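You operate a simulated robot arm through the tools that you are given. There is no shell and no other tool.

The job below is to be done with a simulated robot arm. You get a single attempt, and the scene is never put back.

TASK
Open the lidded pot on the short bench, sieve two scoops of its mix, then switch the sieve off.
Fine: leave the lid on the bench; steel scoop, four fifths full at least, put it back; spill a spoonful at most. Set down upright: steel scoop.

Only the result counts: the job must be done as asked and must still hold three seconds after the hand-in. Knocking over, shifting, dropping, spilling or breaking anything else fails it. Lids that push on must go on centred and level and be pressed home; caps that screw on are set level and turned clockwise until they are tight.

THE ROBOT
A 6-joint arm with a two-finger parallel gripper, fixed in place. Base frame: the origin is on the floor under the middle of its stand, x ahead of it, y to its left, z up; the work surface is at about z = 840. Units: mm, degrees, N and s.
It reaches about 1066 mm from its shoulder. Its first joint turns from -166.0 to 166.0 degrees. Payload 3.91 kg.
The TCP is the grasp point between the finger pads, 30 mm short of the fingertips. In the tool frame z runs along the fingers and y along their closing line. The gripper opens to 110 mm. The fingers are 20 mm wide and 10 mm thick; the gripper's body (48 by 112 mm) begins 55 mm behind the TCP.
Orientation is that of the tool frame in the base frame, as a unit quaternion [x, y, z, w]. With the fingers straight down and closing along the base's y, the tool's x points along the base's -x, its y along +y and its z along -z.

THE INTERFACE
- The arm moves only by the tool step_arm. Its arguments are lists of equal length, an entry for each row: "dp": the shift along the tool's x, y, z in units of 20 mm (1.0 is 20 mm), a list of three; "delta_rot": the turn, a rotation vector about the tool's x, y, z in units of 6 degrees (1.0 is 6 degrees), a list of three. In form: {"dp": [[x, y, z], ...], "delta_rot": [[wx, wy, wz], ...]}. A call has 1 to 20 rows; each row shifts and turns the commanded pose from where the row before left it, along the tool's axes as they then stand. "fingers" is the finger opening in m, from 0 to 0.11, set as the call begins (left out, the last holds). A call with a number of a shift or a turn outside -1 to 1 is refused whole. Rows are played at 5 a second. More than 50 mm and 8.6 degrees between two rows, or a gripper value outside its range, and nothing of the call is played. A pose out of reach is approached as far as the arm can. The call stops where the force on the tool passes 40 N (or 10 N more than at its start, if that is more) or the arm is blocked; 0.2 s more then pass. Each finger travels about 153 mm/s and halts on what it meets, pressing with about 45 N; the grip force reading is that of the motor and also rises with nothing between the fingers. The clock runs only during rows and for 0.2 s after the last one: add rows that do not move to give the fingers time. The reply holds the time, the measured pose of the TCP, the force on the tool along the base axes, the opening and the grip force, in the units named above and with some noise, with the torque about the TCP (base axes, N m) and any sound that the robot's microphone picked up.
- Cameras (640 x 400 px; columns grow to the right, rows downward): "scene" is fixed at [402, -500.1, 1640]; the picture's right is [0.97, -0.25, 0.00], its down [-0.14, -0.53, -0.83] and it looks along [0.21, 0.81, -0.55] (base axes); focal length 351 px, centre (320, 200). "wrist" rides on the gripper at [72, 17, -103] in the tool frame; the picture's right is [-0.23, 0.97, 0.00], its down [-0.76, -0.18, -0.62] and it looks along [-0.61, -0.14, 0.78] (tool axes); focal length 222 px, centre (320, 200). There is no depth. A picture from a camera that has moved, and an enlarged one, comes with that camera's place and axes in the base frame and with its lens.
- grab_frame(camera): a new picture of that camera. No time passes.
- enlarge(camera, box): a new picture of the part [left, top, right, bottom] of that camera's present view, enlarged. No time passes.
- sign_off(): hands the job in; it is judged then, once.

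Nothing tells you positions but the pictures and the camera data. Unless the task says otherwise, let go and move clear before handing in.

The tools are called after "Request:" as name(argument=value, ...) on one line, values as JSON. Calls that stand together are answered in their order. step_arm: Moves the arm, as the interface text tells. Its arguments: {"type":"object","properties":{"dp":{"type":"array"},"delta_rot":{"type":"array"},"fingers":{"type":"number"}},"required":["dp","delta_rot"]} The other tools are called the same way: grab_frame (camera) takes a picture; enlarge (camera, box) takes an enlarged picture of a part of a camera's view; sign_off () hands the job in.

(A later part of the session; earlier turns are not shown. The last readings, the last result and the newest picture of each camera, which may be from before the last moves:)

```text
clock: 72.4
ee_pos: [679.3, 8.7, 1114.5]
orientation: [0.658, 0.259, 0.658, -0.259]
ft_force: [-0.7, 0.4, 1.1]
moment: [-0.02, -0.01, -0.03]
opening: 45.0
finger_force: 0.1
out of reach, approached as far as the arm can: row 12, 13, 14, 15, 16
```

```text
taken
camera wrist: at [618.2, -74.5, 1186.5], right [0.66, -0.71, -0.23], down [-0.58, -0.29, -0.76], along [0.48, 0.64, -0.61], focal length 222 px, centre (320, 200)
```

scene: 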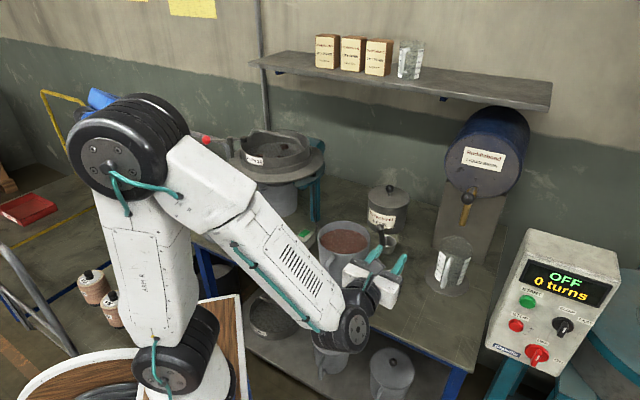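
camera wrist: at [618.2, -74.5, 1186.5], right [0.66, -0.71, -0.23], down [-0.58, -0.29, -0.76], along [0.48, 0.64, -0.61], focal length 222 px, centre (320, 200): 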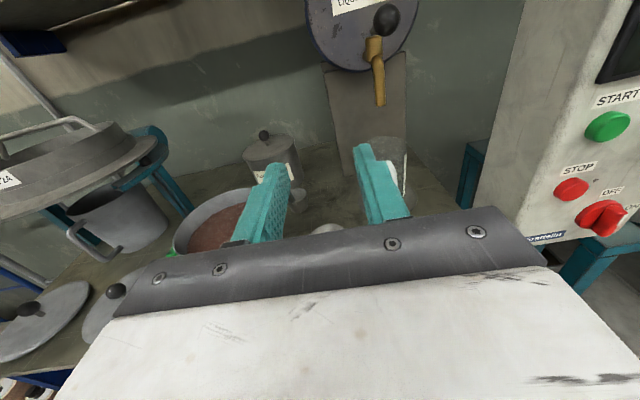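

The fingers are horizontal now, but the arm was too folded to hold the position. The scoop is further out, so I'll move there and check reach.

Request:
step_arm(dp=[[-0.68, -0.426, 0.868], [-0.68, -0.426, 0.868], [-0.68, -0.426, 0.868], [-0.68, -0.426, 0.868]], delta_rot=[[0, 0, 0], [0, 0, 0], [0, 0, 0], [0, 0, 0]])

Request:
grab_frame(camera="wrist")

Request:
grab_frame(camera="scene")

```text
clock: 73.4
ee_pos: [712.7, 80.9, 1059.9]
orientation: [0.658, 0.258, 0.658, -0.258]
ft_force: [0.5, 0.4, 0.7]
moment: [0.01, 0.0, 0.0]
opening: 45.0
finger_force: 0.1
out of reach, approached as far as the arm can: row 2
```

```text
taken
camera wrist: at [649.1, -2.6, 1132.8], right [0.66, -0.71, -0.23], down [-0.58, -0.29, -0.76], along [0.48, 0.63, -0.61], focal length 222 px, centre (320, 200)
```

wrist: 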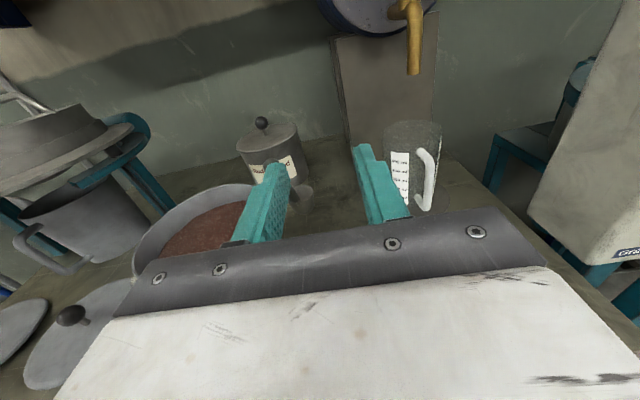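

```text
taken
```

scene: 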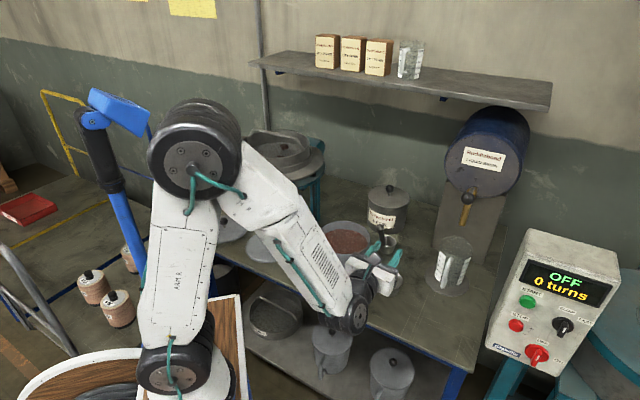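

Request:
enlarge(camera="scene", box=[300, 220, 440, 350])

```text
3.08 times, centred on (370, 285) of scene
camera zoom: at [402.0, -500.1, 1640.0], right [0.97, -0.25, 0.0], down [-0.14, -0.53, -0.83], along [0.21, 0.81, -0.55], focal length 1081 px, centre (166, -62)
```

zoom: 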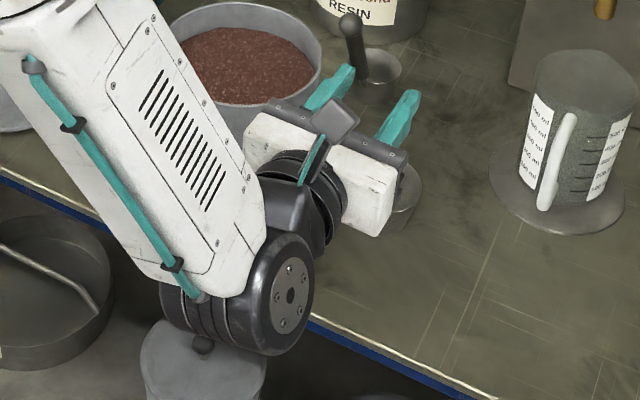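

The arm reaches here. I triangulate the scoop's ball end at about (686,62,970), with the handle dropping at 45° to the rim. I'll tilt the fingers 5° down, come down around the ball and re-check before closing in.

Request:
step_arm(dp=[[0, 0, 0], [-0.755, -0.05, -0.02], [-0.755, -0.05, -0.02], [-0.755, -0.05, -0.02], [-0.755, -0.05, -0.02]], delta_rot=[[0, -0.83, 0], [0, 0, 0], [0, 0, 0], [0, 0, 0], [0, 0, 0]], fingers=0.06)

Request:
enlarge(camera="scene", box=[300, 220, 440, 350])

Request:
grab_frame(camera="wrist")

```text
clock: 74.6
ee_pos: [709.0, 78.0, 1002.1]
orientation: [0.687, 0.269, 0.628, -0.247]
ft_force: [-0.6, 0.9, 1.2]
moment: [-0.02, 0.01, 0.0]
opening: 59.9
finger_force: 0.0
out of reach, approached as far as the arm can: row 4
```

```text
3.08 times, centred on (370, 285) of scene
camera zoom: at [402.0, -500.1, 1640.0], right [0.97, -0.25, 0.0], down [-0.14, -0.53, -0.83], along [0.21, 0.81, -0.55], focal length 1081 px, centre (166, -62)
```

zoom: 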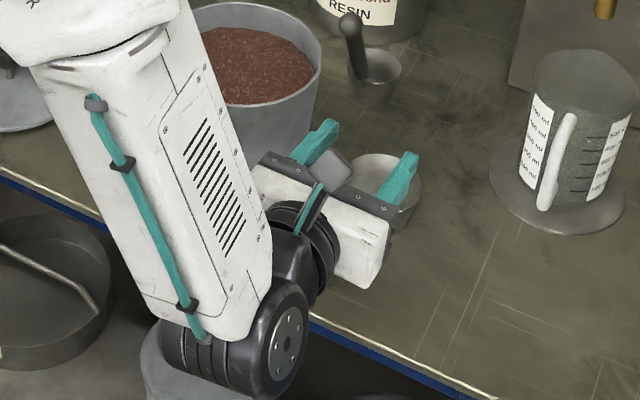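

```text
taken
camera wrist: at [651.8, -1.0, 1082.2], right [0.65, -0.73, -0.23], down [-0.63, -0.34, -0.7], along [0.44, 0.6, -0.67], focal length 222 px, centre (320, 200)
```

wrist: 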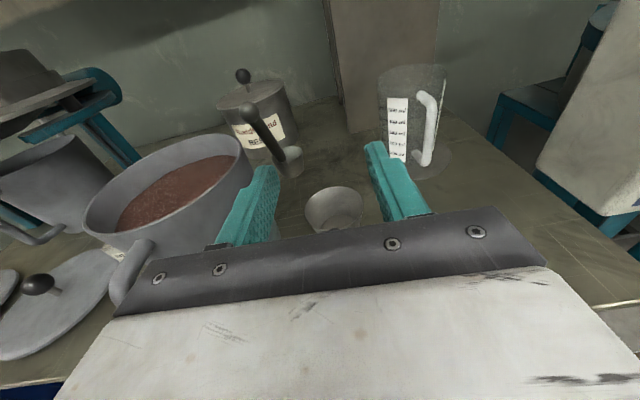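

Request:
step_arm(dp=[[-0.74, -0.083, 0.143], [-0.74, -0.083, 0.143], [0, 0, 0]], delta_rot=[[0, 0, 0], [0, 0, 0], [0, 0, 0]])

Request:
enlarge(camera="scene", box=[330, 230, 430, 320])

Request:
grab_frame(camera="wrist")

```text
clock: 75.4
ee_pos: [707.5, 82.1, 971.3]
orientation: [0.686, 0.27, 0.628, -0.247]
ft_force: [0.3, -0.4, -0.5]
moment: [0.01, 0.0, -0.02]
opening: 60.1
finger_force: 0.0
```

```text
4.44 times, centred on (380, 275) of scene
camera zoom: at [402.0, -500.1, 1640.0], right [0.97, -0.25, 0.0], down [-0.14, -0.53, -0.83], along [0.21, 0.81, -0.55], focal length 1562 px, centre (53, -133)
```

zoom: 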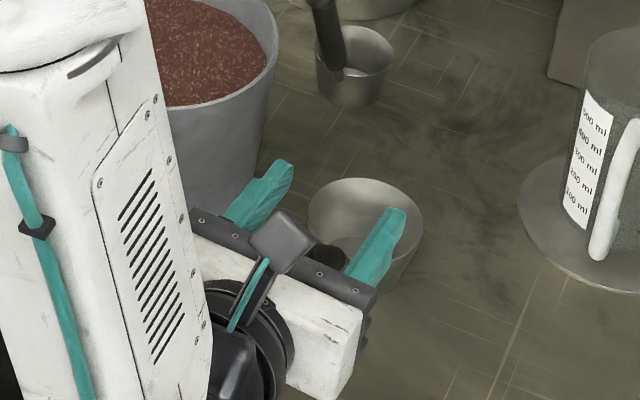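

```text
taken
camera wrist: at [650.8, 3.7, 1051.6], right [0.65, -0.73, -0.23], down [-0.62, -0.34, -0.7], along [0.43, 0.6, -0.67], focal length 222 px, centre (320, 200)
```

wrist: 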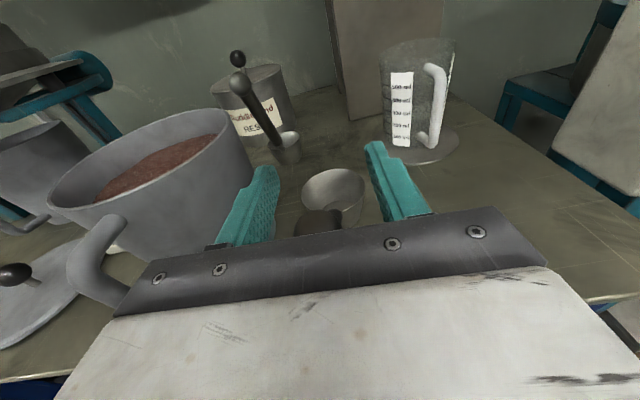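

The ball end is centred between the fingers, as predicted. I'll go straight down to the grip height.

Request:
step_arm(dp=[[-0.65, 0, 0.057], [-0.65, 0, 0.057], [-0.65, 0, 0.057], [-0.63, 0, 0.055], [0, 0, 0]], delta_rot=[[0, 0, 0], [0, 0, 0], [0, 0, 0], [0, 0, 0], [0, 0, 0]])

Request:
enlarge(camera="scene", box=[330, 230, 430, 320])

Request:
enlarge(camera="wrist", box=[220, 120, 420, 245])

```text
clock: 76.6
ee_pos: [706.8, 82.0, 919.3]
orientation: [0.687, 0.27, 0.628, -0.247]
ft_force: [-0.2, 0.0, 0.1]
moment: [-0.01, 0.04, -0.01]
opening: 60.0
finger_force: 0.0
```

```text
4.44 times, centred on (380, 275) of scene
camera zoom: at [402.0, -500.1, 1640.0], right [0.97, -0.25, 0.0], down [-0.14, -0.53, -0.83], along [0.21, 0.81, -0.55], focal length 1562 px, centre (53, -133)
```

zoom: 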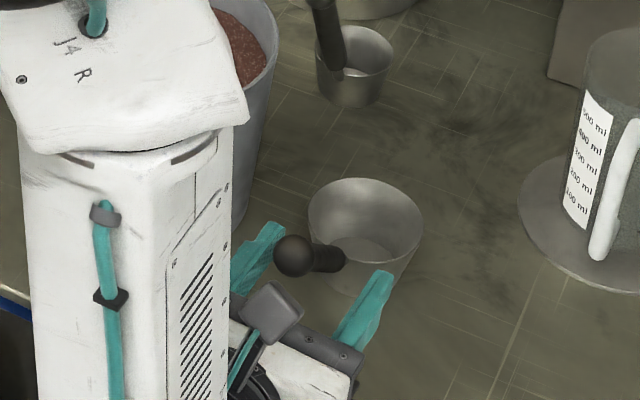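

```text
3.20 times, centred on (320, 182) of wrist
camera zoom: at [649.8, 4.2, 999.2], right [0.65, -0.73, -0.23], down [-0.63, -0.34, -0.7], along [0.44, 0.6, -0.67], focal length 711 px, centre (320, 256)
```

zoom: 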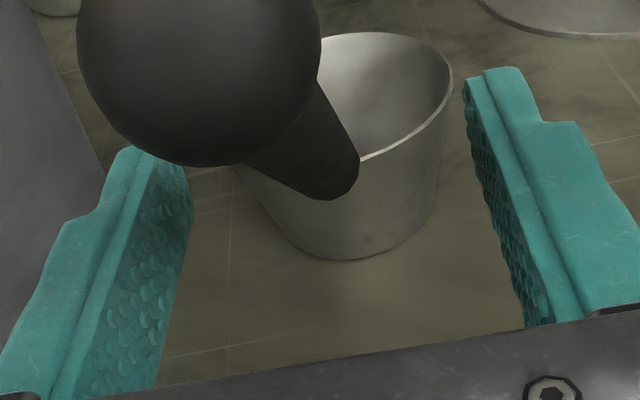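

The handle runs between the pads. I'll move 24 mm forward and close.

Request:
step_arm(dp=[[0, 0.03, 0.6], [0, 0.035, 0.62], [0, 0, 0]], delta_rot=[[0, 0, 0], [0, 0, 0], [0, 0, 0]])

Request:
enlarge(camera="wrist", box=[220, 100, 420, 245])

Request:
enlarge(camera="scene", box=[350, 250, 410, 310])

```text
clock: 77.4
ee_pos: [725.7, 97.0, 916.9]
orientation: [0.687, 0.269, 0.628, -0.246]
ft_force: [0.8, 0.6, 0.2]
moment: [0.01, -0.02, 0.01]
opening: 60.1
finger_force: 0.1
```

```text
2.76 times, centred on (320, 172) of wrist
camera zoom: at [668.7, 19.2, 997.2], right [0.65, -0.73, -0.23], down [-0.63, -0.34, -0.7], along [0.44, 0.6, -0.67], focal length 613 px, centre (320, 276)
```

zoom: 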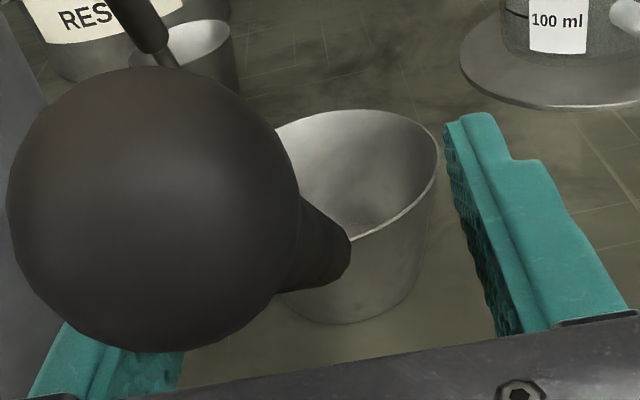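

```text
6.67 times, centred on (380, 280) of scene
camera zoom: at [402.0, -500.1, 1640.0], right [0.97, -0.25, 0.0], down [-0.14, -0.53, -0.83], along [0.21, 0.81, -0.55], focal length 2343 px, centre (-80, -333)
```

zoom: 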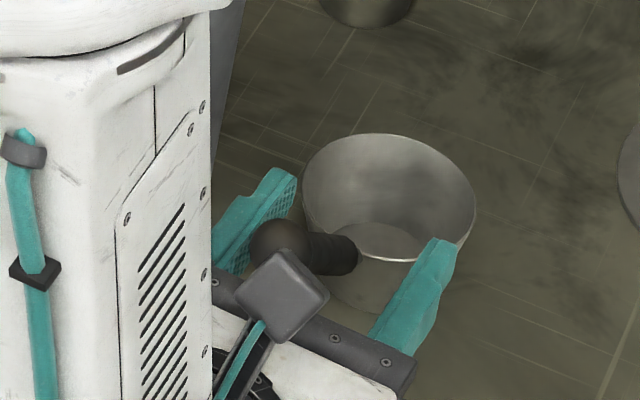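

Request:
step_arm(dp=[[0, 0, 0], [0, 0, 0], [0, 0, 0]], delta_rot=[[0, 0, 0], [0, 0, 0], [0, 0, 0]], fingers=0.0)

Request:
enlarge(camera="scene", box=[350, 250, 410, 310])

Request:
grab_frame(camera="wrist")

```text
clock: 78.2
ee_pos: [725.9, 97.8, 916.3]
orientation: [0.687, 0.269, 0.629, -0.246]
ft_force: [-2.3, 0.5, 4.9]
moment: [0.39, 0.03, 0.18]
opening: 16.0
finger_force: 44.7
```

```text
6.67 times, centred on (380, 280) of scene
camera zoom: at [402.0, -500.1, 1640.0], right [0.97, -0.25, 0.0], down [-0.14, -0.53, -0.83], along [0.21, 0.81, -0.55], focal length 2343 px, centre (-80, -333)
```

zoom: 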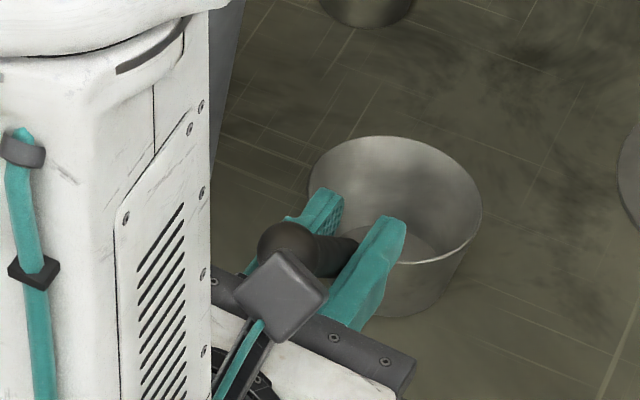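

```text
taken
camera wrist: at [668.4, 19.3, 997.5], right [0.65, -0.73, -0.23], down [-0.63, -0.34, -0.7], along [0.44, 0.6, -0.67], focal length 222 px, centre (320, 200)
```

wrist: 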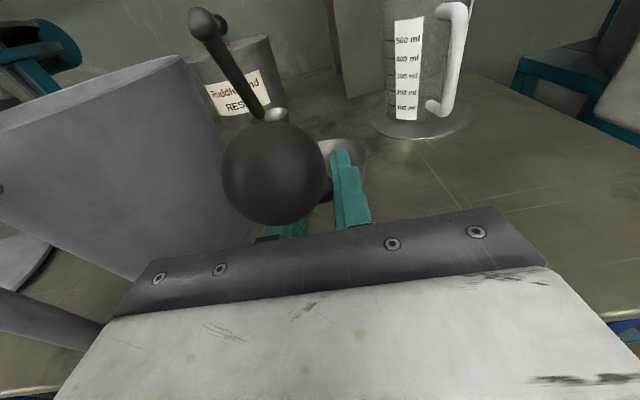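

The handle is held at 16 mm. I'll lift the scoop straight up and watch that it doesn't slip.

Request:
step_arm(dp=[[0.25, 0, -0.022], [0.5, 0, -0.043], [0.75, 0, -0.065], [1, 0, -0.087]], delta_rot=[[0, 0, 0], [0, 0, 0], [0, 0, 0], [0, 0, 0]])

Request:
enlarge(camera="scene", box=[330, 220, 430, 310])

Request:
grab_frame(camera="wrist")

```text
clock: 79.2
ee_pos: [727.0, 97.4, 966.3]
orientation: [0.687, 0.27, 0.628, -0.247]
ft_force: [0.3, 0.2, -0.8]
moment: [-0.04, 0.08, 0.04]
opening: 16.2
finger_force: 44.6
```

```text
4.44 times, centred on (380, 265) of scene
camera zoom: at [402.0, -500.1, 1640.0], right [0.97, -0.25, 0.0], down [-0.14, -0.53, -0.83], along [0.21, 0.81, -0.55], focal length 1562 px, centre (53, -89)
```

zoom: 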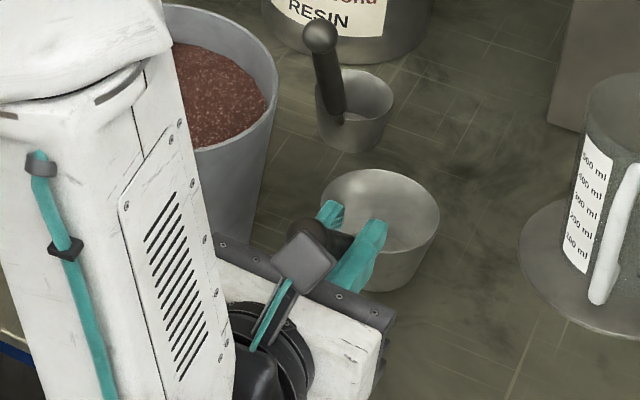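

```text
taken
camera wrist: at [668.9, 19.2, 1047.4], right [0.65, -0.73, -0.23], down [-0.63, -0.34, -0.7], along [0.44, 0.6, -0.67], focal length 222 px, centre (320, 200)
```

wrist: 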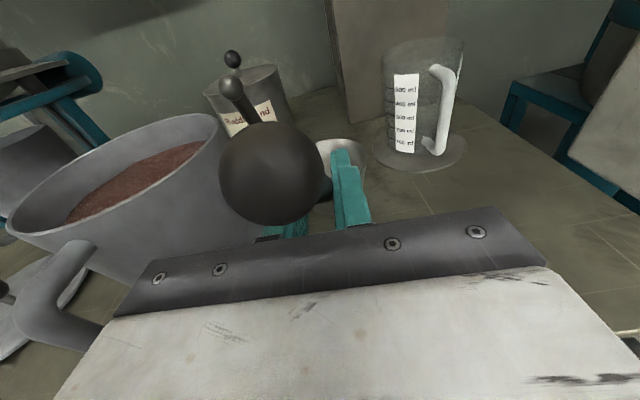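

The scoop lifts cleanly and stays level. I'll raise it above the pot rim, then swing its heading so it can enter the pot from the right-hand side.

Request:
step_arm(dp=[[0.916, 0, -0.08], [0.916, 0, -0.08], [0.916, 0, -0.08], [0.916, 0, -0.08], [0.916, 0, -0.08], [0.916, 0, -0.08], [0.916, 0, -0.08], [0.916, 0, -0.08], [0.916, 0, -0.08]], delta_rot=[[0, 0, 0], [0, 0, 0], [0, 0, 0], [0, 0, 0], [0, 0, 0], [0, 0, 0], [0, 0, 0], [0, 0, 0], [0, 0, 0]])

Request:
step_arm(dp=[[0, 0, 0], [0, 0, 0], [0, 0, 0], [0, 0, 0], [0, 0, 0], [0, 0, 0], [0, 0, 0], [0, 0, 0]], delta_rot=[[0.979, 0, -0.085], [0.979, 0, -0.085], [0.979, 0, -0.085], [0.979, 0, -0.085], [0.979, 0, -0.085], [0.979, 0, -0.085], [0.979, 0, -0.085], [0.979, 0, -0.085]])

Request:
grab_frame(camera="scene")

Request:
grab_frame(camera="wrist")

```text
clock: 81.2
ee_pos: [726.5, 97.6, 1131.6]
orientation: [0.687, 0.269, 0.628, -0.247]
ft_force: [-1.1, 0.1, -1.2]
moment: [-0.01, 0.05, -0.02]
opening: 16.3
finger_force: 45.4
```

```text
clock: 83.0
ee_pos: [724.4, 98.4, 1132.1]
orientation: [0.522, 0.52, 0.478, -0.478]
ft_force: [-0.1, 0.1, -0.7]
moment: [-0.12, 0.0, -0.01]
opening: 16.4
finger_force: 45.1
```

```text
taken
```

scene: 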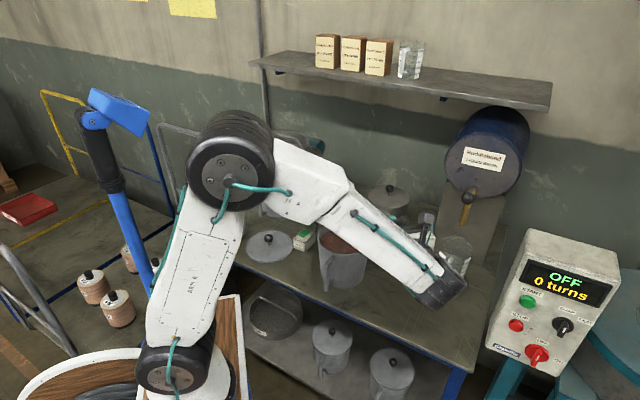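

```text
taken
camera wrist: at [744.6, 1.3, 1212.6], right [0.97, -0.02, -0.23], down [-0.18, -0.69, -0.7], along [-0.14, 0.73, -0.67], focal length 222 px, centre (320, 200)
```

wrist: 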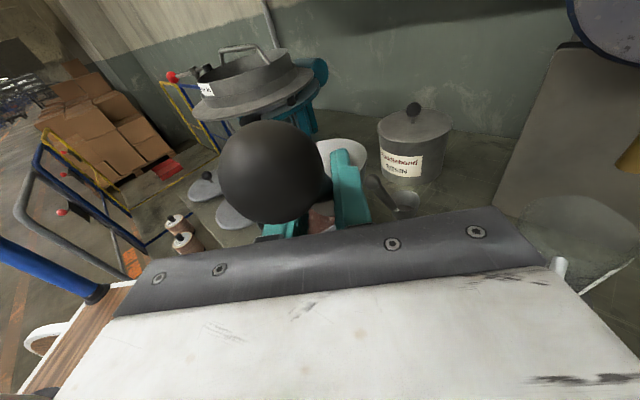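

The heading is now straight along +y and level. Next I move the cup over the pot (centre about (669,255)) and take a look before tipping to dig.

Request:
step_arm(dp=[[0.072, -0.4575, 0.832], [0.072, -0.4575, 0.832], [0.072, -0.4575, 0.832], [0.072, -0.4575, 0.832], [0.072, -0.4575, 0.832], [0.072, -0.4575, 0.832]], delta_rot=[[0, 0, 0], [0, 0, 0], [0, 0, 0], [0, 0, 0], [0, 0, 0], [0, 0, 0]])

Request:
grab_frame(camera="scene")

Request:
grab_frame(camera="wrist")

```text
clock: 84.4
ee_pos: [670.6, 198.1, 1130.3]
orientation: [0.522, 0.52, 0.478, -0.478]
ft_force: [0.7, -0.6, -1.3]
moment: [-0.08, 0.01, 0.01]
opening: 16.2
finger_force: 45.0
```

```text
taken
```

scene: 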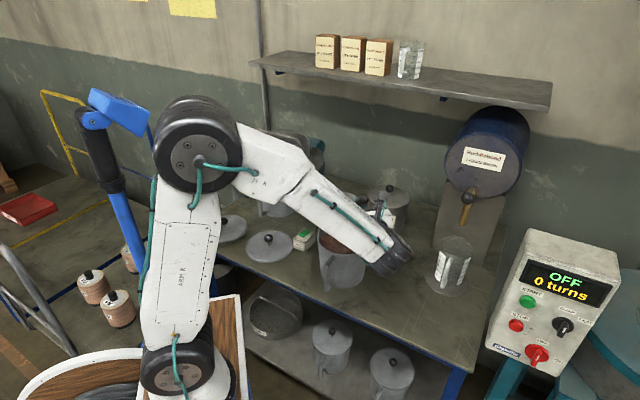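

```text
taken
camera wrist: at [689.4, 101.4, 1212.2], right [0.97, -0.02, -0.23], down [-0.18, -0.69, -0.7], along [-0.14, 0.73, -0.67], focal length 222 px, centre (320, 200)
```

wrist: 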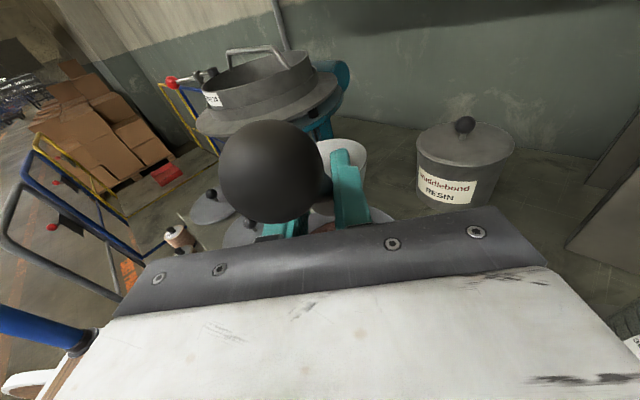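

Request:
step_arm(dp=[[0, 0, 0], [0, 0, 0], [0, 0, 0], [0, 0, 0], [0, 0, 0], [0, 0, 0], [0, 0, 0]], delta_rot=[[0, -0.9524, 0], [0, -0.9524, 0], [0, -0.9524, 0], [0, -0.9524, 0], [0, -0.9524, 0], [0, -0.9524, 0], [0, -0.9524, 0]])

Request:
grab_frame(camera="wrist")

Request:
enlarge(camera="scene", box=[280, 170, 440, 300])

```text
clock: 86.0
ee_pos: [670.3, 198.5, 1131.1]
orientation: [0.655, 0.653, 0.27, -0.27]
ft_force: [-0.2, 0.6, -1.7]
moment: [0.0, 0.0, 0.02]
opening: 16.0
finger_force: 44.4
```

```text
taken
camera wrist: at [689.8, 176.0, 1255.7], right [0.97, -0.16, -0.16], down [-0.18, -0.98, -0.1], along [-0.14, 0.12, -0.98], focal length 222 px, centre (320, 200)
```

wrist: 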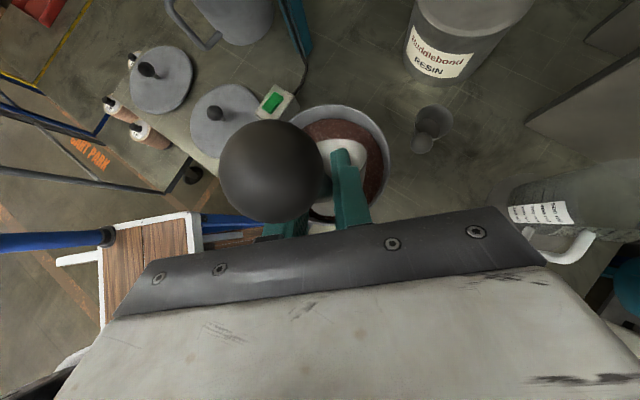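

```text
3.08 times, centred on (360, 235) of scene
camera zoom: at [402.0, -500.1, 1640.0], right [0.97, -0.25, 0.0], down [-0.14, -0.53, -0.83], along [0.21, 0.81, -0.55], focal length 1081 px, centre (197, 92)
```

zoom: 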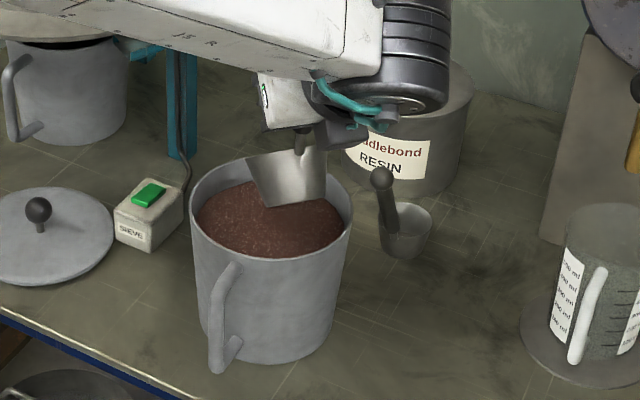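

The scene view now shows the cup, tipped nose-down, right above the mix. I'll plunge it near the front side of the pot.

Request:
step_arm(dp=[[-0.7, 0, 0.7], [-0.7, 0, 0.7], [-0.7, 0, 0.7], [-0.5, 0, 0.5]], delta_rot=[[0, 0, 0], [0, 0, 0], [0, 0, 0], [0, 0, 0]])

Request:
enlarge(camera="scene", box=[300, 190, 400, 290])

Request:
grab_frame(camera="wrist")

```text
clock: 87.0
ee_pos: [670.5, 198.8, 1058.5]
orientation: [0.654, 0.653, 0.27, -0.271]
ft_force: [-0.5, 0.9, -1.4]
moment: [-0.02, -0.01, 0.0]
opening: 16.2
finger_force: 45.1
```

```text
4.00 times, centred on (350, 240) of scene
camera zoom: at [402.0, -500.1, 1640.0], right [0.97, -0.25, 0.0], down [-0.14, -0.53, -0.83], along [0.21, 0.81, -0.55], focal length 1406 px, centre (200, 40)
```

zoom: 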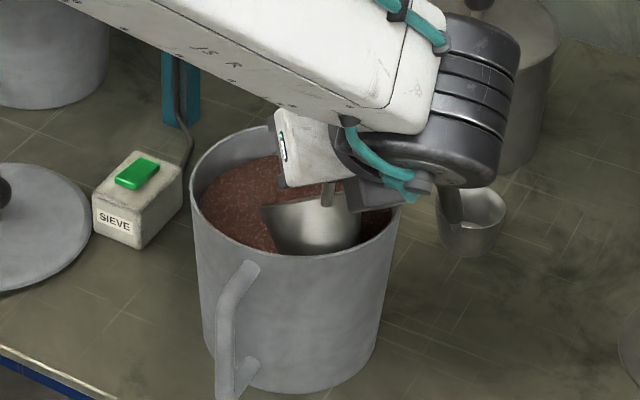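

```text
taken
camera wrist: at [689.4, 176.3, 1181.9], right [0.97, -0.16, -0.16], down [-0.18, -0.98, -0.1], along [-0.14, 0.12, -0.98], focal length 222 px, centre (320, 200)
```

wrist: 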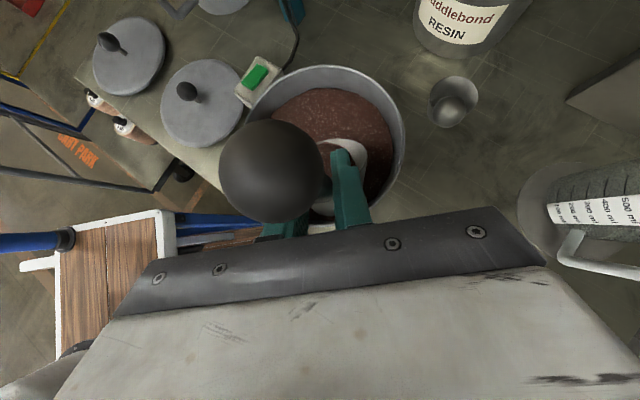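

Request:
step_arm(dp=[[-0.43, 0, 0.43], [-0.43, 0, 0.43], [-0.43, 0, 0.43], [-0.43, 0, 0.43]], delta_rot=[[0, 0, 0], [0, 0, 0], [0, 0, 0], [0, 0, 0]])

Request:
enlarge(camera="scene", box=[300, 190, 400, 290])

```text
clock: 88.0
ee_pos: [669.8, 199.1, 1009.7]
orientation: [0.653, 0.654, 0.27, -0.271]
ft_force: [-3.5, 16.7, 5.6]
moment: [1.31, 0.27, 0.12]
opening: 16.3
finger_force: 44.8
```

```text
4.00 times, centred on (350, 240) of scene
camera zoom: at [402.0, -500.1, 1640.0], right [0.97, -0.25, 0.0], down [-0.14, -0.53, -0.83], along [0.21, 0.81, -0.55], focal length 1406 px, centre (200, 40)
```

zoom: 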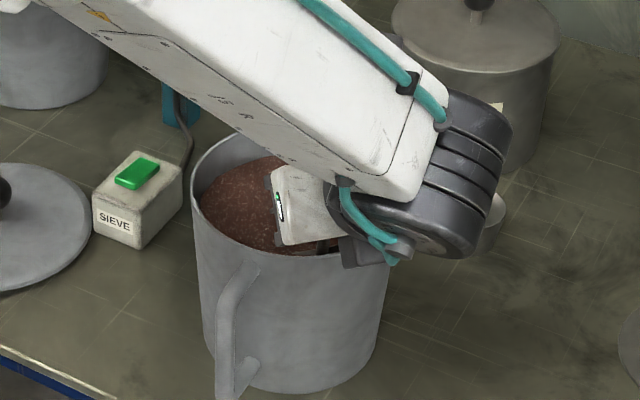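

Contact is light, probably the cup's back against the wall, so I'll push forward through the mix while starting to level the scoop.

Request:
step_arm(dp=[[0.283, 0, 0.283], [-0.075, 0, 0.4], [-0.2, 0, 0.455], [-0.245, 0, 0.47]], delta_rot=[[0, 0, 0], [0, 0.833, 0], [0, 0.833, 0], [0, 0.833, 0]])

Request:
enlarge(camera="scene", box=[300, 190, 400, 290])

```text
clock: 89.0
ee_pos: [669.5, 220.6, 983.8]
orientation: [0.613, 0.612, 0.352, -0.354]
ft_force: [-0.7, 0.6, -2.5]
moment: [-0.09, -0.01, 0.02]
opening: 16.5
finger_force: 44.7
```

```text
4.00 times, centred on (350, 240) of scene
camera zoom: at [402.0, -500.1, 1640.0], right [0.97, -0.25, 0.0], down [-0.14, -0.53, -0.83], along [0.21, 0.81, -0.55], focal length 1406 px, centre (200, 40)
```

zoom: 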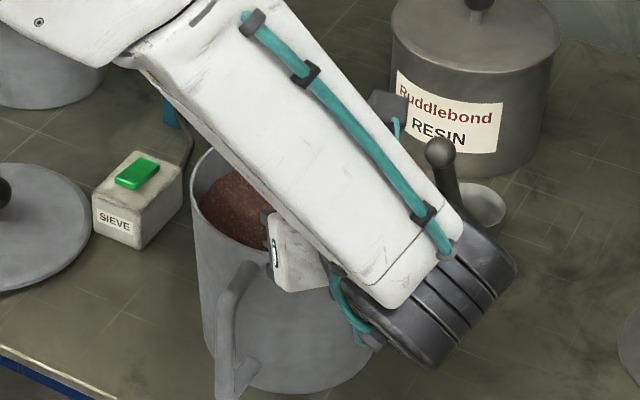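

Request:
step_arm(dp=[[0.01, 0, -0.173], [-0.047, 0, -0.264], [0.26, 0, -0.33], [0.504, 0, -0.373], [0.86, 0, -0.333]], delta_rot=[[0, 1, 0], [0, 1, 0], [0, 0.833, 0], [0, 0.833, 0], [0, 0.5, 0]])

Request:
enlarge(camera="scene", box=[300, 190, 400, 290])

Request:
grab_frame(camera="wrist")

```text
clock: 90.2
ee_pos: [671.1, 197.4, 1023.4]
orientation: [0.523, 0.52, 0.478, -0.477]
ft_force: [-0.5, 0.6, -3.0]
moment: [-0.19, 0.01, -0.02]
opening: 16.3
finger_force: 45.3
```

```text
4.00 times, centred on (350, 240) of scene
camera zoom: at [402.0, -500.1, 1640.0], right [0.97, -0.25, 0.0], down [-0.14, -0.53, -0.83], along [0.21, 0.81, -0.55], focal length 1406 px, centre (200, 40)
```

zoom: 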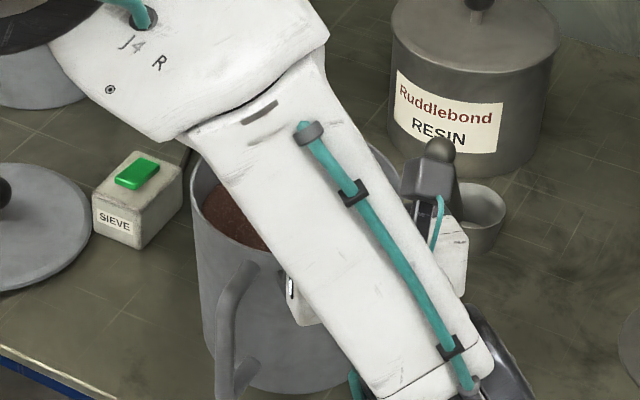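

```text
taken
camera wrist: at [689.3, 100.8, 1104.6], right [0.97, -0.02, -0.23], down [-0.18, -0.69, -0.7], along [-0.14, 0.73, -0.67], focal length 222 px, centre (320, 200)
```

wrist: 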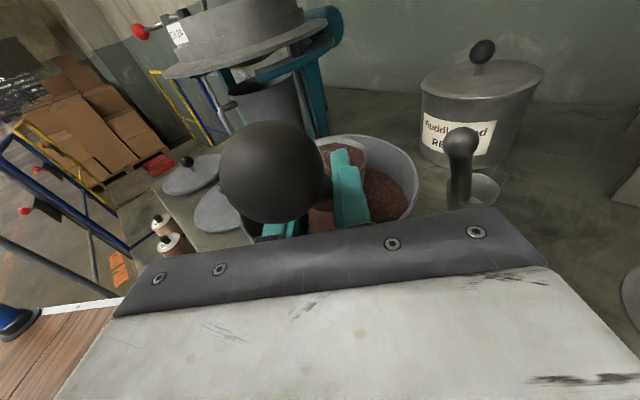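

Request:
enlarge(camera="wrist", box=[290, 120, 430, 230])

Request:
step_arm(dp=[[0.5, 0, -0.043], [0.7, 0, -0.06], [0.9, 0, -0.08], [0.9, 0, -0.08], [0.9, 0, -0.08], [0.9, 0, -0.08], [0.5, 0, -0.043]], delta_rot=[[0, 0, 0], [0, 0, 0], [0, 0, 0], [0, 0, 0], [0, 0, 0], [0, 0, 0], [0, 0, 0]])

Request:
enlarge(camera="wrist", box=[290, 100, 430, 230])

Request:
grab_frame(camera="scene")

```text
3.64 times, centred on (360, 175) of wrist
camera zoom: at [689.3, 100.8, 1104.6], right [0.97, -0.02, -0.23], down [-0.18, -0.69, -0.7], along [-0.14, 0.73, -0.67], focal length 808 px, centre (174, 291)
```

zoom: 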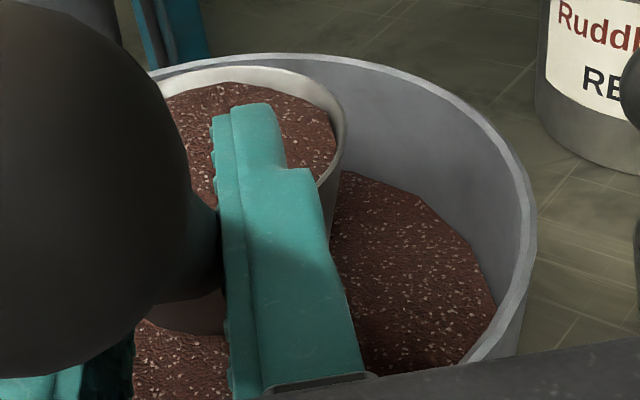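

```text
clock: 91.8
ee_pos: [671.3, 198.2, 1130.0]
orientation: [0.522, 0.521, 0.477, -0.478]
ft_force: [-0.2, -0.4, -2.3]
moment: [-0.18, 0.01, 0.03]
opening: 16.2
finger_force: 44.9
```

```text
3.08 times, centred on (360, 165) of wrist
camera zoom: at [689.8, 101.0, 1211.4], right [0.97, -0.02, -0.23], down [-0.18, -0.69, -0.7], along [-0.14, 0.73, -0.67], focal length 684 px, centre (197, 308)
```

zoom: 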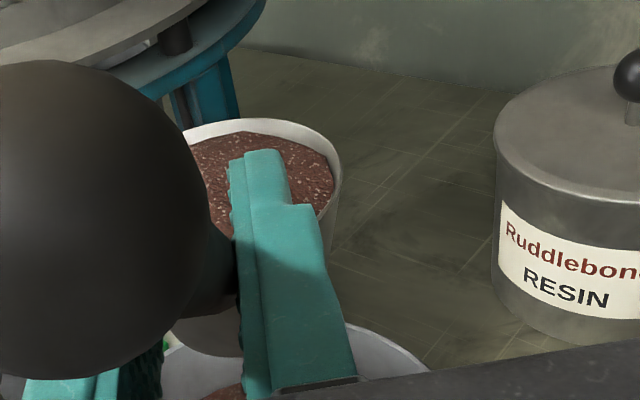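

```text
taken
```

scene: 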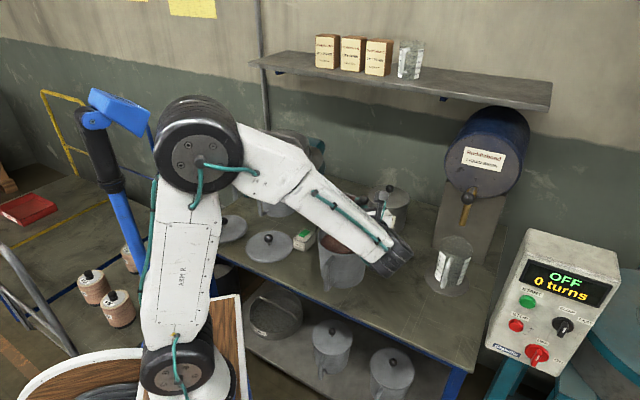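

Request:
enlarge(camera="wrist", box=[325, 130, 375, 180])

Request:
enlarge(camera="scene", box=[310, 200, 410, 290])

```text
8.00 times, centred on (350, 155) of wrist
camera zoom: at [689.8, 101.0, 1211.4], right [0.97, -0.02, -0.23], down [-0.18, -0.69, -0.7], along [-0.14, 0.73, -0.67], focal length 1777 px, centre (80, 560)
```

zoom: 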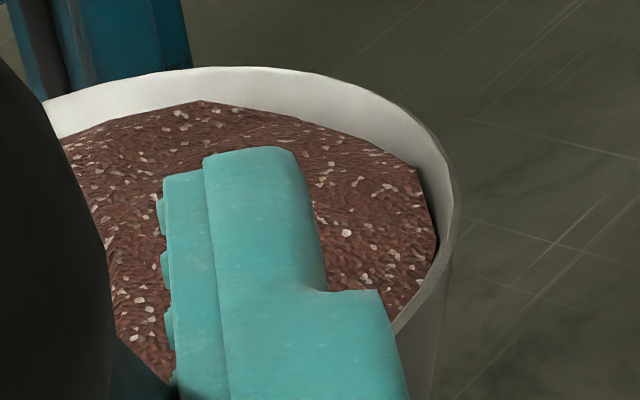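

```text
4.44 times, centred on (360, 245) of scene
camera zoom: at [402.0, -500.1, 1640.0], right [0.97, -0.25, 0.0], down [-0.14, -0.53, -0.83], along [0.21, 0.81, -0.55], focal length 1562 px, centre (142, 0)
```

zoom: 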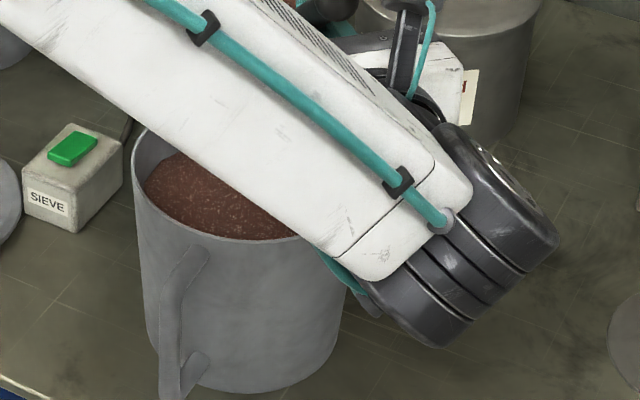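

The cup is about 80% full, with the surface around 6 mm below the rim, which is too marginal. I'll dip again and level it out lower before it leaves the mix.

Request:
step_arm(dp=[[-0.876, 0, 0.083], [-0.876, 0, 0.083], [-0.876, 0, 0.083], [-0.876, 0, 0.083], [-0.876, 0, 0.083], [-0.876, 0, 0.083], [-0.493, 0, 0.329], [-0.539, 0, 0.313], [-0.376, 0, 0.354], [-0.262, 0, 0.377], [-0.01, 0, 0.214]], delta_rot=[[0, 0, 0], [0, 0, 0], [0, 0, 0], [0, 0, 0], [0, 0, 0], [0, 0, 0], [0, -0.833, 0], [0, -0.833, 0], [0, -0.833, 0], [0, -0.833, 0], [0, -0.833, 0]])

```text
clock: 94.2
ee_pos: [671.3, 222.9, 984.2]
orientation: [0.614, 0.612, 0.352, -0.353]
ft_force: [-0.2, 0.2, -3.9]
moment: [-0.13, 0.02, 0.0]
opening: 16.2
finger_force: 45.3
```

Request:
step_arm(dp=[[-0.15, 0, -0.11], [-0.081, 0, -0.166], [0.113, 0, -0.134], [0.075, 0, -0.153], [0.053, 0, -0.092], [0.247, 0, -0.039], [0.296, 0, -0.047], [0.395, 0, -0.189], [0.788, 0, -0.268]], delta_rot=[[0, 0.917, 0], [0, 0.917, 0], [0, 0.833, 0], [0, 0.5, 0], [0, 0.333, 0], [0, 0, 0], [0, 0, 0], [0, 0.333, 0], [0, 0.333, 0]])

Request:
enlarge(camera="wrist", box=[320, 120, 400, 200])

Request:
enlarge(camera="scene", box=[300, 190, 400, 290])

```text
clock: 96.2
ee_pos: [669.5, 204.5, 1025.2]
orientation: [0.523, 0.52, 0.477, -0.478]
ft_force: [-0.2, 0.1, -2.7]
moment: [-0.18, 0.03, 0.0]
opening: 15.7
finger_force: 45.0
```

```text
5.00 times, centred on (360, 160) of wrist
camera zoom: at [689.4, 106.7, 1105.4], right [0.97, -0.02, -0.23], down [-0.18, -0.69, -0.7], along [-0.14, 0.73, -0.67], focal length 1111 px, centre (120, 400)
```

zoom: 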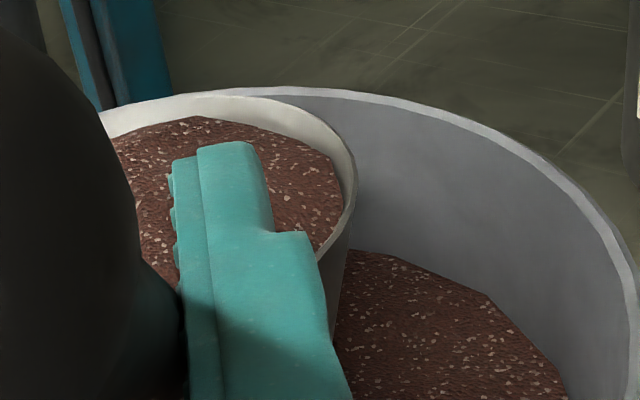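

```text
4.00 times, centred on (350, 240) of scene
camera zoom: at [402.0, -500.1, 1640.0], right [0.97, -0.25, 0.0], down [-0.14, -0.53, -0.83], along [0.21, 0.81, -0.55], focal length 1406 px, centre (200, 40)
```

zoom: 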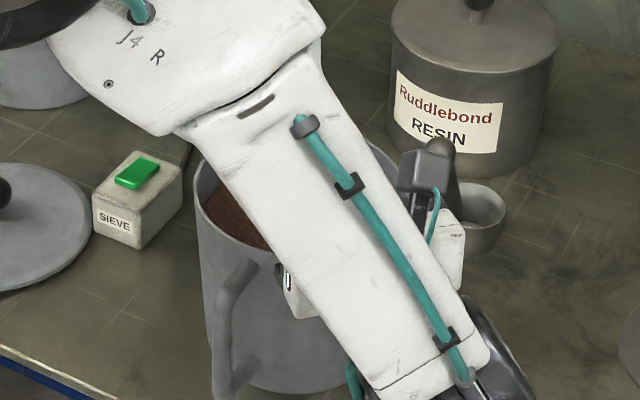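

Request:
step_arm(dp=[[0.5, 0, -0.043], [0.7, 0, -0.06], [0.9, 0, -0.08], [0.9, 0, -0.08], [0.9, 0, -0.08], [0.9, 0, -0.08], [0.42, 0, -0.037]], delta_rot=[[0, 0, 0], [0, 0, 0], [0, 0, 0], [0, 0, 0], [0, 0, 0], [0, 0, 0], [0, 0, 0]])

Request:
enlarge(camera="wrist", box=[325, 130, 375, 180])

Request:
enlarge(camera="scene", box=[310, 200, 410, 290])

```text
clock: 97.8
ee_pos: [670.4, 203.2, 1130.7]
orientation: [0.522, 0.521, 0.477, -0.478]
ft_force: [0.5, 0.1, -2.8]
moment: [-0.18, 0.0, -0.01]
opening: 15.7
finger_force: 44.5
```

```text
8.00 times, centred on (350, 155) of wrist
camera zoom: at [689.9, 106.5, 1210.8], right [0.97, -0.02, -0.23], down [-0.18, -0.69, -0.7], along [-0.14, 0.73, -0.67], focal length 1777 px, centre (80, 560)
```

zoom: 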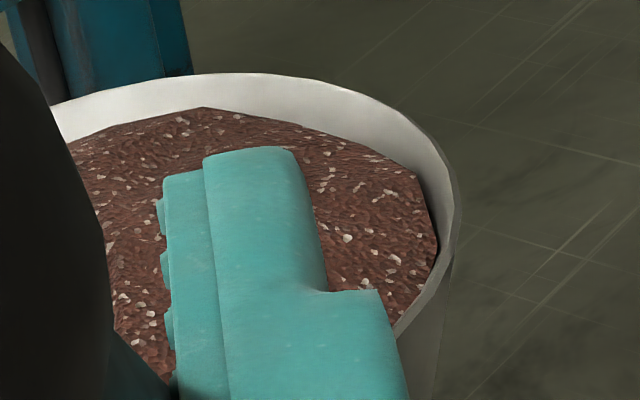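

```text
4.44 times, centred on (360, 245) of scene
camera zoom: at [402.0, -500.1, 1640.0], right [0.97, -0.25, 0.0], down [-0.14, -0.53, -0.83], along [0.21, 0.81, -0.55], focal length 1562 px, centre (142, 0)
```

zoom: 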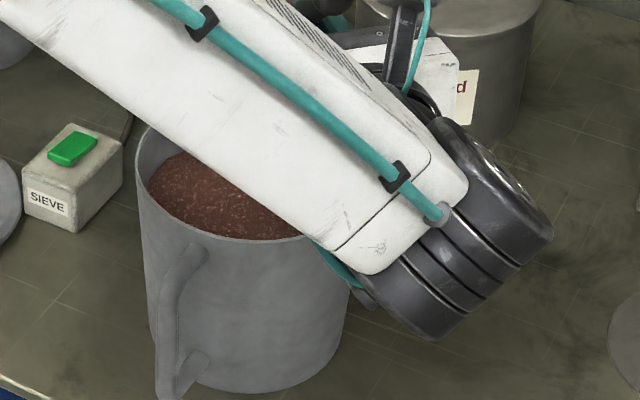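

The level sits about 4 mm under the rim on both tries, so I take the scoop as full to roughly 85–90%. I'll lift it high and carry it level towards the sieve.

Request:
step_arm(dp=[[0.5, 0, -0.043], [0.7, 0, -0.06], [0.7, 0, -0.06], [0.7, 0, -0.06], [0.55, 0, -0.048], [0.3, 0, -0.026]], delta_rot=[[0, 0, 0], [0, 0, 0], [0, 0, 0], [0, 0, 0], [0, 0, 0], [0, 0, 0]])

Request:
step_arm(dp=[[0.04, -0.25, 0.42], [0.055, -0.38, 0.64], [0.068, -0.4675, 0.789], [0.068, -0.4675, 0.789], [0.068, -0.4675, 0.789], [0.068, -0.4675, 0.789], [0.068, -0.4675, 0.789], [0.068, -0.4675, 0.789], [0.068, -0.4675, 0.789], [0.068, -0.4675, 0.789], [0.068, -0.4675, 0.789], [0.068, -0.4675, 0.789], [0.068, -0.4675, 0.789], [0.068, -0.4675, 0.789], [0.068, -0.4675, 0.789], [0.068, -0.4675, 0.789], [0.068, -0.4675, 0.789], [0.068, -0.4675, 0.789], [0.055, -0.38, 0.64], [0.04, -0.25, 0.42]], delta_rot=[[0, 0, 0], [0, 0, 0], [0, 0, 0], [0, 0, 0], [0, 0, 0], [0, 0, 0], [0, 0, 0], [0, 0, 0], [0, 0, 0], [0, 0, 0], [0, 0, 0], [0, 0, 0], [0, 0, 0], [0, 0, 0], [0, 0, 0], [0, 0, 0], [0, 0, 0], [0, 0, 0], [0, 0, 0], [0, 0, 0]])

Request:
grab_frame(camera="scene")

Request:
grab_frame(camera="wrist")

```text
clock: 99.2
ee_pos: [670.3, 204.1, 1199.1]
orientation: [0.522, 0.52, 0.478, -0.479]
ft_force: [0.0, 0.5, -3.7]
moment: [-0.15, -0.01, 0.03]
opening: 16.0
finger_force: 45.1
```

```text
clock: 103.4
ee_pos: [496.0, 501.7, 1199.3]
orientation: [0.522, 0.52, 0.477, -0.478]
ft_force: [-0.7, -0.3, -3.2]
moment: [-0.19, 0.03, 0.01]
opening: 15.8
finger_force: 45.1
```

```text
taken
```

scene: 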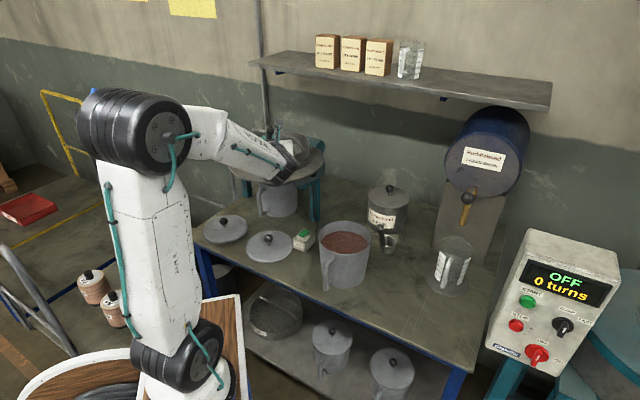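

```text
taken
camera wrist: at [514.4, 403.9, 1280.5], right [0.97, -0.02, -0.23], down [-0.18, -0.69, -0.7], along [-0.14, 0.73, -0.67], focal length 222 px, centre (320, 200)
```

wrist: 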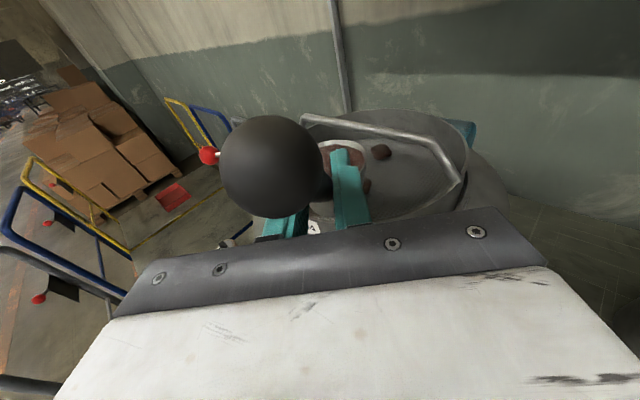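

Request:
enlarge(camera="wrist", box=[280, 90, 520, 240])

Request:
enlarge(camera="scene", box=[190, 110, 350, 210])

```text
2.67 times, centred on (400, 165) of wrist
camera zoom: at [514.4, 403.9, 1280.5], right [0.97, -0.02, -0.23], down [-0.18, -0.69, -0.7], along [-0.14, 0.73, -0.67], focal length 592 px, centre (107, 293)
```

zoom: 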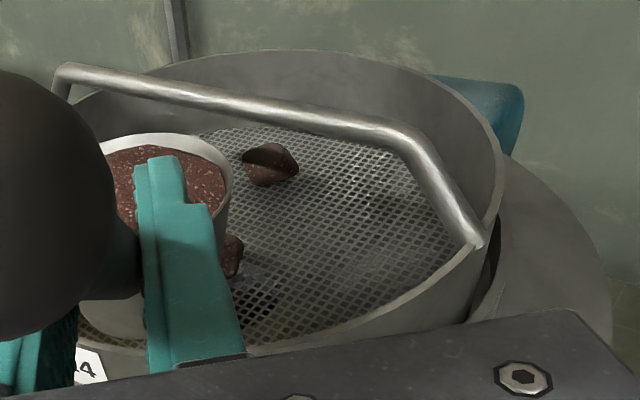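

```text
4.00 times, centred on (270, 160) of scene
camera zoom: at [402.0, -500.1, 1640.0], right [0.97, -0.25, 0.0], down [-0.14, -0.53, -0.83], along [0.21, 0.81, -0.55], focal length 1406 px, centre (520, 360)
```

zoom: 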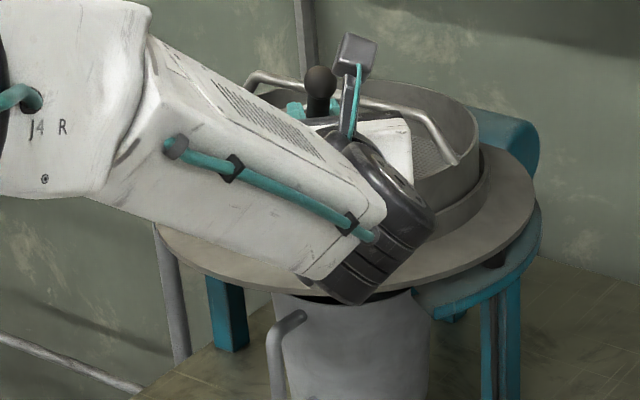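

From this view I can re-fix the sieve: centre about (533,655), rim at about z=1118 and the bail bar across the middle near z=1160. That is higher than I first thought, so I'll go up before moving over the front half.

Request:
step_arm(dp=[[0.6, 0, -0.052], [0.8, 0, -0.069], [0.4, 0, -0.035], [0.03, -0.2, 0.35], [0.04, -0.3, 0.51]], delta_rot=[[0, 0, 0], [0, 0, 0], [0, 0, 0], [0, 0, 0], [0, 0, 0]])

Request:
enlarge(camera="wrist", box=[280, 90, 520, 240])

Request:
enlarge(camera="scene", box=[190, 90, 350, 190])

```text
clock: 104.6
ee_pos: [485.5, 517.7, 1236.3]
orientation: [0.522, 0.521, 0.477, -0.477]
ft_force: [0.4, 0.7, -3.8]
moment: [-0.22, -0.05, -0.03]
opening: 16.2
finger_force: 44.5
```

```text
2.67 times, centred on (400, 165) of wrist
camera zoom: at [504.5, 420.9, 1316.5], right [0.97, -0.02, -0.23], down [-0.18, -0.69, -0.7], along [-0.14, 0.73, -0.67], focal length 592 px, centre (107, 293)
```

zoom: 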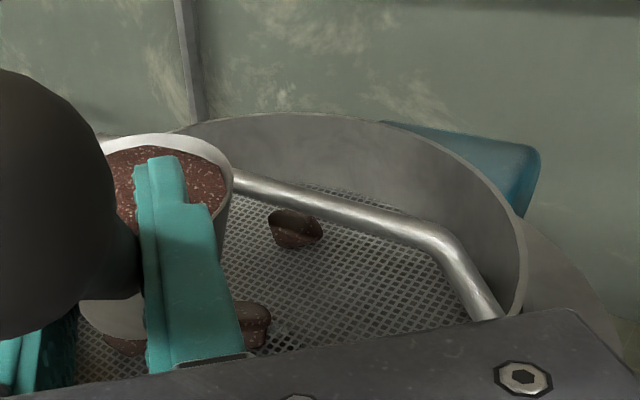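

```text
4.00 times, centred on (270, 140) of scene
camera zoom: at [402.0, -500.1, 1640.0], right [0.97, -0.25, 0.0], down [-0.14, -0.53, -0.83], along [0.21, 0.81, -0.55], focal length 1406 px, centre (520, 440)
```

zoom: 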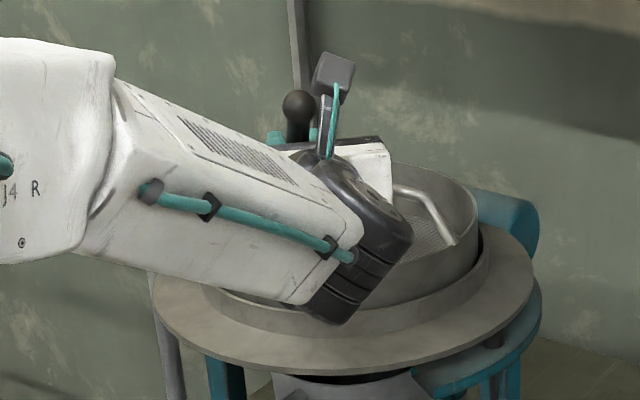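

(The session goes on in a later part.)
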